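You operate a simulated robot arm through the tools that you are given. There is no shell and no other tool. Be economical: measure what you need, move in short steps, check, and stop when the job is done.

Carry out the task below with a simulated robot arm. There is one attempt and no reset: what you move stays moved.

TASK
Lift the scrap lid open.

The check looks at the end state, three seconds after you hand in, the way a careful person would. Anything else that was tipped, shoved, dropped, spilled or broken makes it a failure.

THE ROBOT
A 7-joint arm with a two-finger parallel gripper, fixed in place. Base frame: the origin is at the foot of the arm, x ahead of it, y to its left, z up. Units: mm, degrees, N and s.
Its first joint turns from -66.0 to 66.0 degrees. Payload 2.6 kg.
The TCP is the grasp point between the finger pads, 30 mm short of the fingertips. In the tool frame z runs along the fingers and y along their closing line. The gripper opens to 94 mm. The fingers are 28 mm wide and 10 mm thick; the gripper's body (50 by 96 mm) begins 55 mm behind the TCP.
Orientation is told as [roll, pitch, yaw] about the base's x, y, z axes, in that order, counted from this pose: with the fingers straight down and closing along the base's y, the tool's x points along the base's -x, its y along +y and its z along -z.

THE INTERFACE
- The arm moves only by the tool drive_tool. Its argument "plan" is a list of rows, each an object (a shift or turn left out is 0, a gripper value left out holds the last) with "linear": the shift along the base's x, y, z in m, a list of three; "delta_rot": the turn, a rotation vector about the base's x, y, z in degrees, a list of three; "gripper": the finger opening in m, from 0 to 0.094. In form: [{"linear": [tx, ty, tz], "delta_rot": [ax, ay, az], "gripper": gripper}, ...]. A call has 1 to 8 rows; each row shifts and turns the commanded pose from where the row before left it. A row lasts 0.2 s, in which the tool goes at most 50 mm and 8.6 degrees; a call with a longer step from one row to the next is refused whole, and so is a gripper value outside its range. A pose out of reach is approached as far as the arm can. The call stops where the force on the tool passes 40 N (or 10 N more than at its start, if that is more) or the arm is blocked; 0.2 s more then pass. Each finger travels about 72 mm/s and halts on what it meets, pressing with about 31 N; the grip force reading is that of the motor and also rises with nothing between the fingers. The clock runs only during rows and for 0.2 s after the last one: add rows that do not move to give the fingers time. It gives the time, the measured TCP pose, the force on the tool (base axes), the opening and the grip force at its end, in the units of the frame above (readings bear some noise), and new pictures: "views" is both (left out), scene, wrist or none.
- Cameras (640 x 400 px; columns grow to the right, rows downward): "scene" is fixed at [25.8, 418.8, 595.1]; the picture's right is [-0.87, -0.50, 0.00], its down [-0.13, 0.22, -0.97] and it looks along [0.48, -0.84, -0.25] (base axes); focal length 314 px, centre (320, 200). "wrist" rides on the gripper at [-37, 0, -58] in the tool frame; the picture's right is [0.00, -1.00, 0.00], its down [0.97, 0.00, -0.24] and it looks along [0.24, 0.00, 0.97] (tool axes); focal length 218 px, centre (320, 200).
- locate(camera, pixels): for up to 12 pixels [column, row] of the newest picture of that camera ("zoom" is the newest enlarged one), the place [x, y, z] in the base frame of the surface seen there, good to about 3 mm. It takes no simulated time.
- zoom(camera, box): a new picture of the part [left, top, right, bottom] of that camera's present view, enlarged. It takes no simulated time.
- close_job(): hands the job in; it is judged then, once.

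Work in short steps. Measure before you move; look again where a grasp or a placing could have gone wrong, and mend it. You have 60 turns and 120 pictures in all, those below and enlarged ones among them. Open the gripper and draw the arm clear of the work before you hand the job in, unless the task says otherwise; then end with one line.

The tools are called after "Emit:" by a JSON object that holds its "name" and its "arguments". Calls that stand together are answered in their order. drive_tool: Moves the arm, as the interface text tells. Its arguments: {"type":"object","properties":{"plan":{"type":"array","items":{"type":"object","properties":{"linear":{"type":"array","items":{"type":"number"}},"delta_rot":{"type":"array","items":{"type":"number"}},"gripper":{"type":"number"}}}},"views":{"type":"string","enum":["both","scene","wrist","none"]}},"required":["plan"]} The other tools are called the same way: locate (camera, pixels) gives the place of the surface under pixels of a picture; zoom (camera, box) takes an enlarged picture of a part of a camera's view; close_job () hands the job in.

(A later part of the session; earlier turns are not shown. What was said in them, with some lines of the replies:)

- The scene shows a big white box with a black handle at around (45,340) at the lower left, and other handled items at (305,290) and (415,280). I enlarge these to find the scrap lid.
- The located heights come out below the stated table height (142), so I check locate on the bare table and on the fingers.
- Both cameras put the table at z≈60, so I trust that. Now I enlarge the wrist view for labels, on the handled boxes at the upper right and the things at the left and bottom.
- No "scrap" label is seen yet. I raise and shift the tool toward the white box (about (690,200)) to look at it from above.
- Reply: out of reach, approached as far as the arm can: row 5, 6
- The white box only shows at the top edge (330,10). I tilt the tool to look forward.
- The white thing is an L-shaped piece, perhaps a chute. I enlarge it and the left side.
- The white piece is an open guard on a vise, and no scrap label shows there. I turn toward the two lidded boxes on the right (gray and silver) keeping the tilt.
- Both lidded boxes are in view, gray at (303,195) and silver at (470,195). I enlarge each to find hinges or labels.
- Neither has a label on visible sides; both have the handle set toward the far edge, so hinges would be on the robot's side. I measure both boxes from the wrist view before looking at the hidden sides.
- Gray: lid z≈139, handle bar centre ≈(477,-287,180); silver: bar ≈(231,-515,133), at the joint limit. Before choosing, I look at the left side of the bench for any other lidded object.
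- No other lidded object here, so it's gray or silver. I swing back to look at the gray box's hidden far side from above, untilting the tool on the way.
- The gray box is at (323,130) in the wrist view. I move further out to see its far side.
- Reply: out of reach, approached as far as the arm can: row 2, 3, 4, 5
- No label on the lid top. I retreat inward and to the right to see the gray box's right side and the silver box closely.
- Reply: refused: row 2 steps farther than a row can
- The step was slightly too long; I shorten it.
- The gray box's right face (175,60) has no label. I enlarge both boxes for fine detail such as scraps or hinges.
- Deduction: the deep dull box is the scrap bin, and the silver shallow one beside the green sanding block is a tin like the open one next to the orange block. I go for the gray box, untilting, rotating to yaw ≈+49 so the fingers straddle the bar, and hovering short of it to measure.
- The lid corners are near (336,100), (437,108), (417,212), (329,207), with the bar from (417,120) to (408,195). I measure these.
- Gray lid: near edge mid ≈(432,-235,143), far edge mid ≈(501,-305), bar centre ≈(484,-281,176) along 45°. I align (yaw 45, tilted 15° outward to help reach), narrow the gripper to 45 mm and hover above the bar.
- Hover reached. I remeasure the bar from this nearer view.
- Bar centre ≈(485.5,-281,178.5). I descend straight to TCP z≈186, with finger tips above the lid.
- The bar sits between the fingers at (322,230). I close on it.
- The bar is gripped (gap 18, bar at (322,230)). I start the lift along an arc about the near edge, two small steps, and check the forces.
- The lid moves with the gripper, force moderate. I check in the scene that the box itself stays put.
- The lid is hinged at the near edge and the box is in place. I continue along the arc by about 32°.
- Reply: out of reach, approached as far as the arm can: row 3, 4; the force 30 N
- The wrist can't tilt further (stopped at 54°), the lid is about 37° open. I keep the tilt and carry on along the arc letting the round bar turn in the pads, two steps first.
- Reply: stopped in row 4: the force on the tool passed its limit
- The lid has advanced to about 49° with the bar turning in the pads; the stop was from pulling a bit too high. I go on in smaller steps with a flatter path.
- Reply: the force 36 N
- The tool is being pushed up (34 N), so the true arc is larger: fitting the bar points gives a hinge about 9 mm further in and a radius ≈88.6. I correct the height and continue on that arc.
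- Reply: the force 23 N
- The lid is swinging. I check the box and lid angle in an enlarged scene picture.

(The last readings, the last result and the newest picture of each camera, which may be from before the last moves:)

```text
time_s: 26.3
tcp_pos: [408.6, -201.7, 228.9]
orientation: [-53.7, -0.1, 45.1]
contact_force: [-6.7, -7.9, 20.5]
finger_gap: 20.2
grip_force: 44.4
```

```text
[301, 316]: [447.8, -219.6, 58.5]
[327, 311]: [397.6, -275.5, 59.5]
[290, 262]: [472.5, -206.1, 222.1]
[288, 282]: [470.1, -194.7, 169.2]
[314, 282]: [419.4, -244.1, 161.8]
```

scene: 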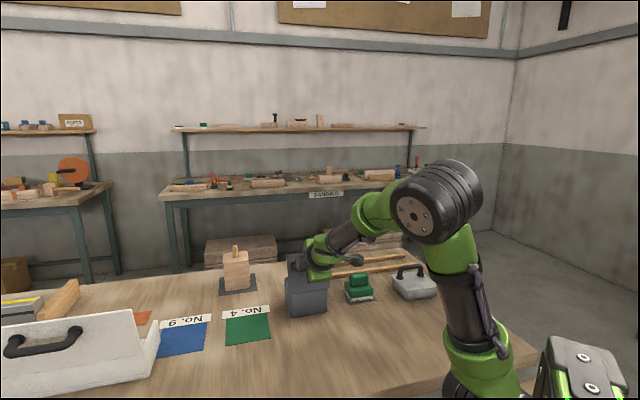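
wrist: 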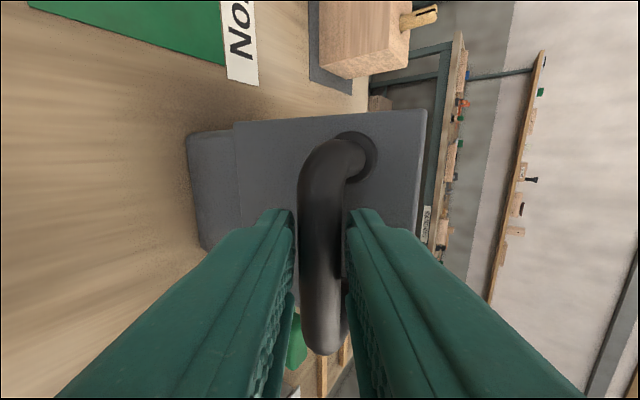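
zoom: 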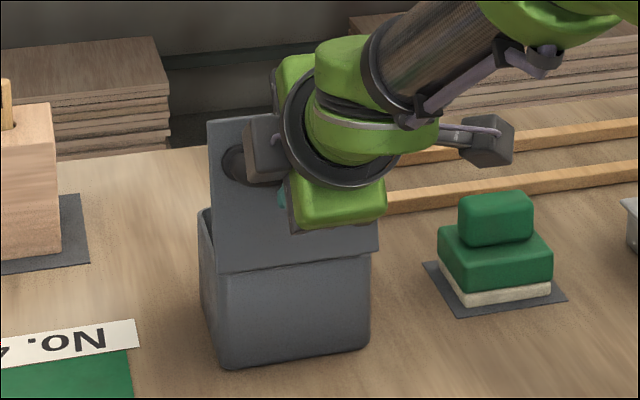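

The box hasn't moved and the lid is at roughly 76°. I continue past vertical.

Emit:
{"name": "drive_tool", "arguments": {"plan": [{"linear": [-0.0032, 0.0032, -0.0006]}, {"linear": [-0.0031, 0.0031, -0.0014]}, {"linear": [-0.003, 0.003, -0.0017]}, {"linear": [-0.003, 0.003, -0.0019]}, {"linear": [-0.0029, 0.0029, -0.0021]}, {"linear": [-0.0028, 0.0028, -0.0023]}]}}

```text
time_s: 27.7
tcp_pos: [389.4, -182.5, 214.3]
orientation: [-53.4, -0.2, 45.3]
contact_force: [11.9, -8.3, -20.1]
finger_gap: 21.6
grip_force: 45.1
```

scene: 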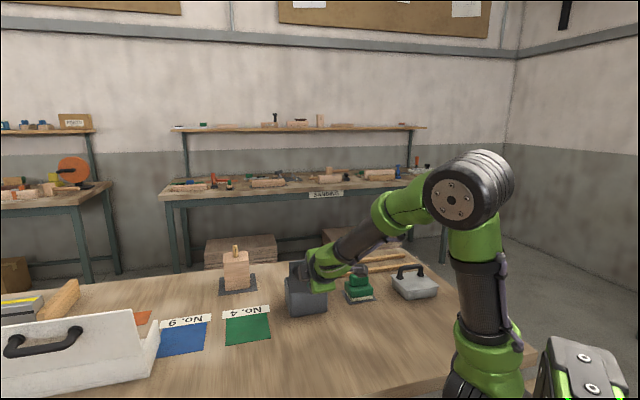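
wrist: 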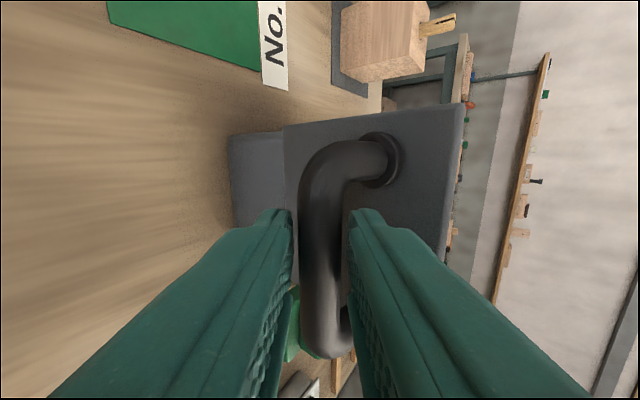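

The lid should be slightly past vertical now. I check it before going further.

Emit:
{"name": "zoom", "arguments": {"camera": "scene", "box": [260, 235, 370, 325]}}

Emit:
{"name": "locate", "arguments": {"camera": "wrist", "pixels": [[292, 130], [290, 190], [345, 122], [400, 115], [455, 108], [435, 200], [420, 160]]}}

```text
4.44 times, centred on (315, 280) of scene
```

zoom: 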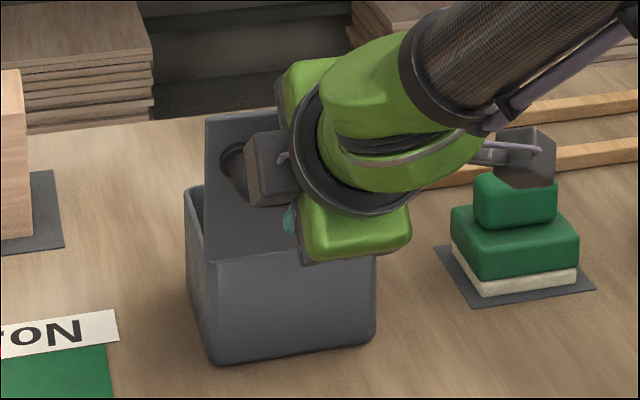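

```text
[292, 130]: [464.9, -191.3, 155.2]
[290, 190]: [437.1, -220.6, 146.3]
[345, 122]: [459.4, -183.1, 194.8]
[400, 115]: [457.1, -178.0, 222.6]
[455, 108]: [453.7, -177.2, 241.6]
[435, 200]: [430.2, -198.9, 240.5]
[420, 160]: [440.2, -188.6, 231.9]
```

The lid leans about 101° (bottom (465,-191,155) to top (454,-177,242)). I guide it a little further toward its stop, watching force.

Emit:
{"name": "drive_tool", "arguments": {"plan": [{"linear": [-0.0026, 0.0026, -0.0016]}, {"linear": [-0.0026, 0.0026, -0.0024]}, {"linear": [-0.0025, 0.0025, -0.0026]}], "views": "wrist"}}

```text
time_s: 28.5
tcp_pos: [383.9, -177.0, 212.1]
orientation: [-53.8, -0.1, 45.1]
contact_force: [24.5, -16.1, -14.9]
finger_gap: 21.4
grip_force: 44.8
```

wrist: 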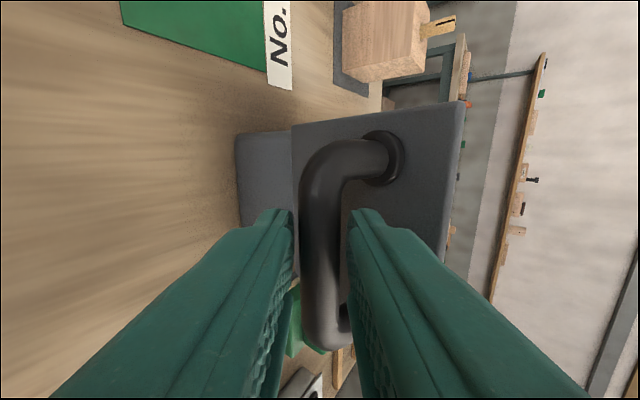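

Resistance shows it is near its stop. I ease the load slightly and open the fingers a little.

Emit:
{"name": "drive_tool", "arguments": {"plan": [{"linear": [0.001, -0.001, 0.001]}, {"gripper": 0.026}, {"gripper": 0.03}, {"gripper": 0.032}, {}]}}

```text
time_s: 29.7
tcp_pos: [384.8, -179.0, 213.4]
orientation: [-53.8, -0.3, 44.9]
contact_force: [-0.5, 1.1, 0.7]
finger_gap: 32.3
grip_force: 0.0
```

scene: 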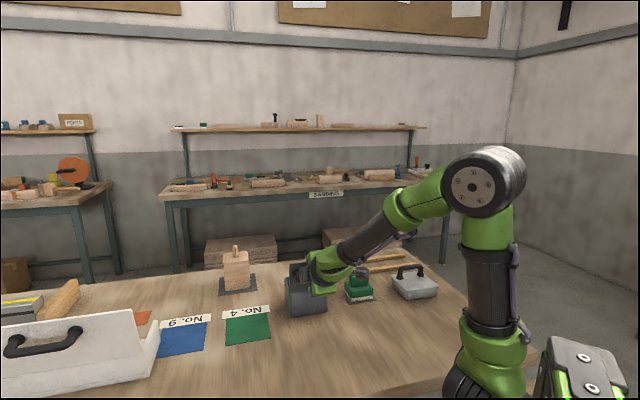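
wrist: 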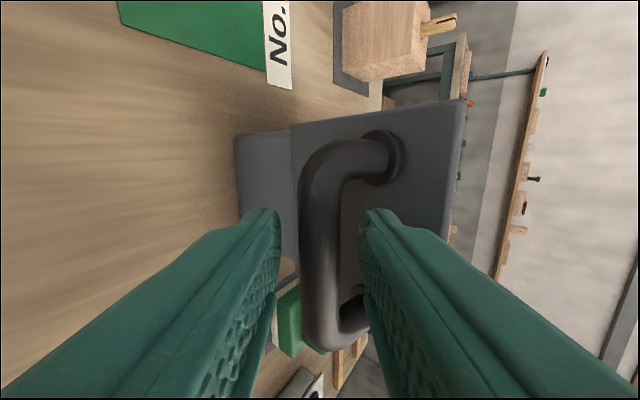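

The fingers are free and the lid stays. I withdraw along the finger direction (inward and up).

Emit:
{"name": "drive_tool", "arguments": {"plan": [{"linear": [-0.0057, 0.0057, 0.0059]}, {"linear": [-0.0085, 0.0085, 0.0088]}, {"linear": [-0.0113, 0.0113, 0.0118]}, {"linear": [-0.0113, 0.0113, 0.0118]}, {"linear": [-0.0113, 0.0113, 0.0118]}, {"linear": [-0.02, 0.02, 0.02]}, {"linear": [-0.02, 0.02, 0.02]}]}}

```text
time_s: 31.3
tcp_pos: [295.8, -91.3, 299.8]
orientation: [-53.7, -0.3, 45.0]
contact_force: [-0.1, 0.3, 0.4]
finger_gap: 31.8
grip_force: 0.0
```

scene: 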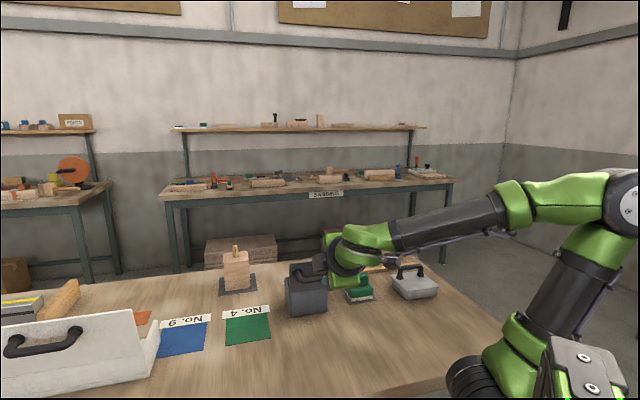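
wrist: 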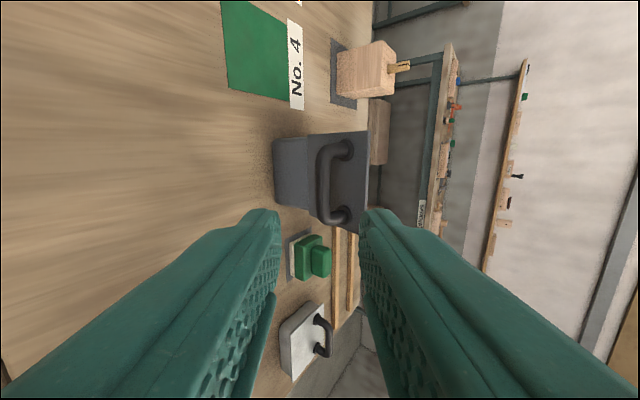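

The lid stays open and nothing else moved. I raise the arm, open the gripper and look inside the box to confirm it's the scrap bin.

Emit:
{"name": "drive_tool", "arguments": {"plan": [{"linear": [-0.01, 0.02, 0.04], "gripper": 0.06}, {"linear": [-0.01, 0.02, 0.04], "gripper": 0.094, "delta_rot": [5.66, 5.66, 0]}, {"linear": [0, 0.01, 0.03], "delta_rot": [5.66, 5.66, 0]}, {"linear": [0, 0, 0.02], "delta_rot": [5.66, 5.66, 0]}, {"linear": [0, 0, 0], "delta_rot": [5.66, 5.66, 0]}, {}]}}

Emit:
{"name": "zoom", "arguments": {"camera": "scene", "box": [250, 230, 370, 325]}}

```text
time_s: 32.7
tcp_pos: [276.2, -42.4, 434.6]
orientation: [-21.7, -0.2, 44.8]
contact_force: [0.7, 0.5, -0.3]
finger_gap: 94.3
grip_force: 0.1
```

scene: 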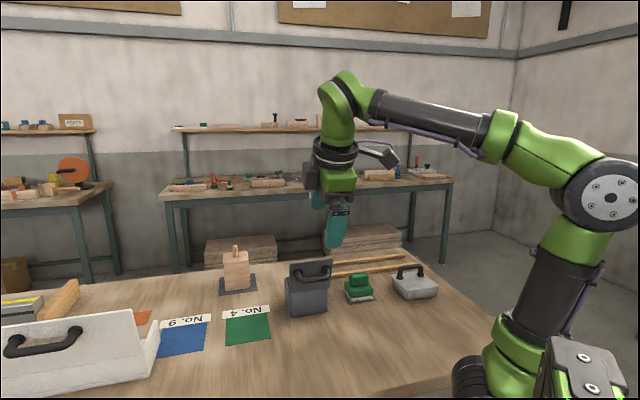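
wrist: 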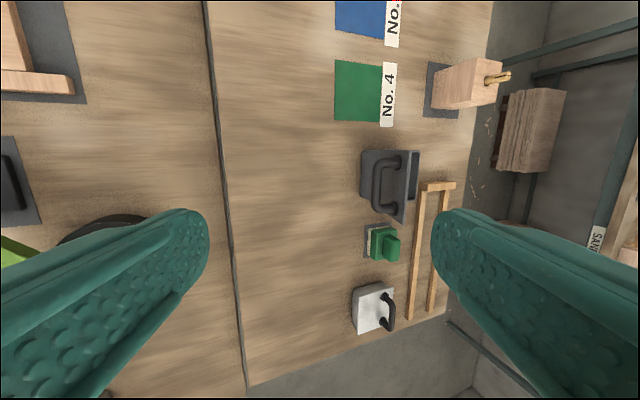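

```text
4.21 times, centred on (310, 278) of scene
```

zoom: 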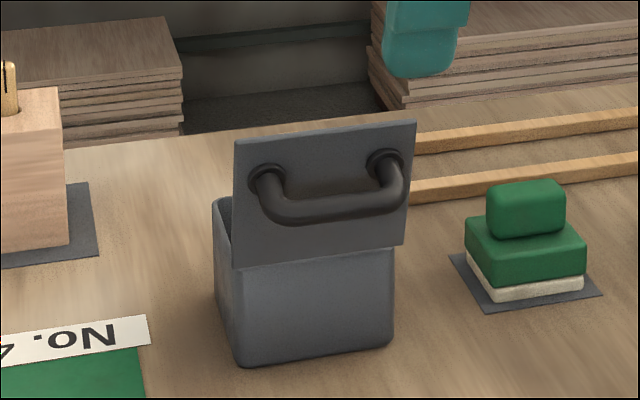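

The lid stands open past vertical. I peek at the visible interior near (415,170) in the wrist view.

Emit:
{"name": "zoom", "arguments": {"camera": "wrist", "box": [345, 135, 435, 230]}}

Emit:
{"name": "locate", "arguments": {"camera": "wrist", "pixels": [[414, 160], [411, 168], [417, 175]]}}

```text
4.21 times, centred on (390, 182) of wrist
```

zoom: 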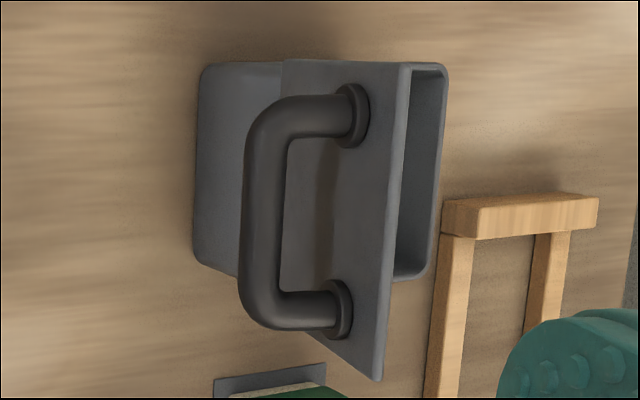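

```text
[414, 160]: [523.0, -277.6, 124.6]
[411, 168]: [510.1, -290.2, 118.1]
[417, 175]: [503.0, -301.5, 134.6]
```

The box is open, the lid stays past vertical, nothing else has moved, and the gripper is open and clear. I hand the job in.

Emit:
{"name": "close_job", "arguments": {}}

```text
The job is handed in.
```

I opened the gray box's lid to about 100°, where it stays by itself; nothing else moved, and the arm is clear. No box had a "scrap" label, so picking the deep gray one over the shallow silver one was my judgement.
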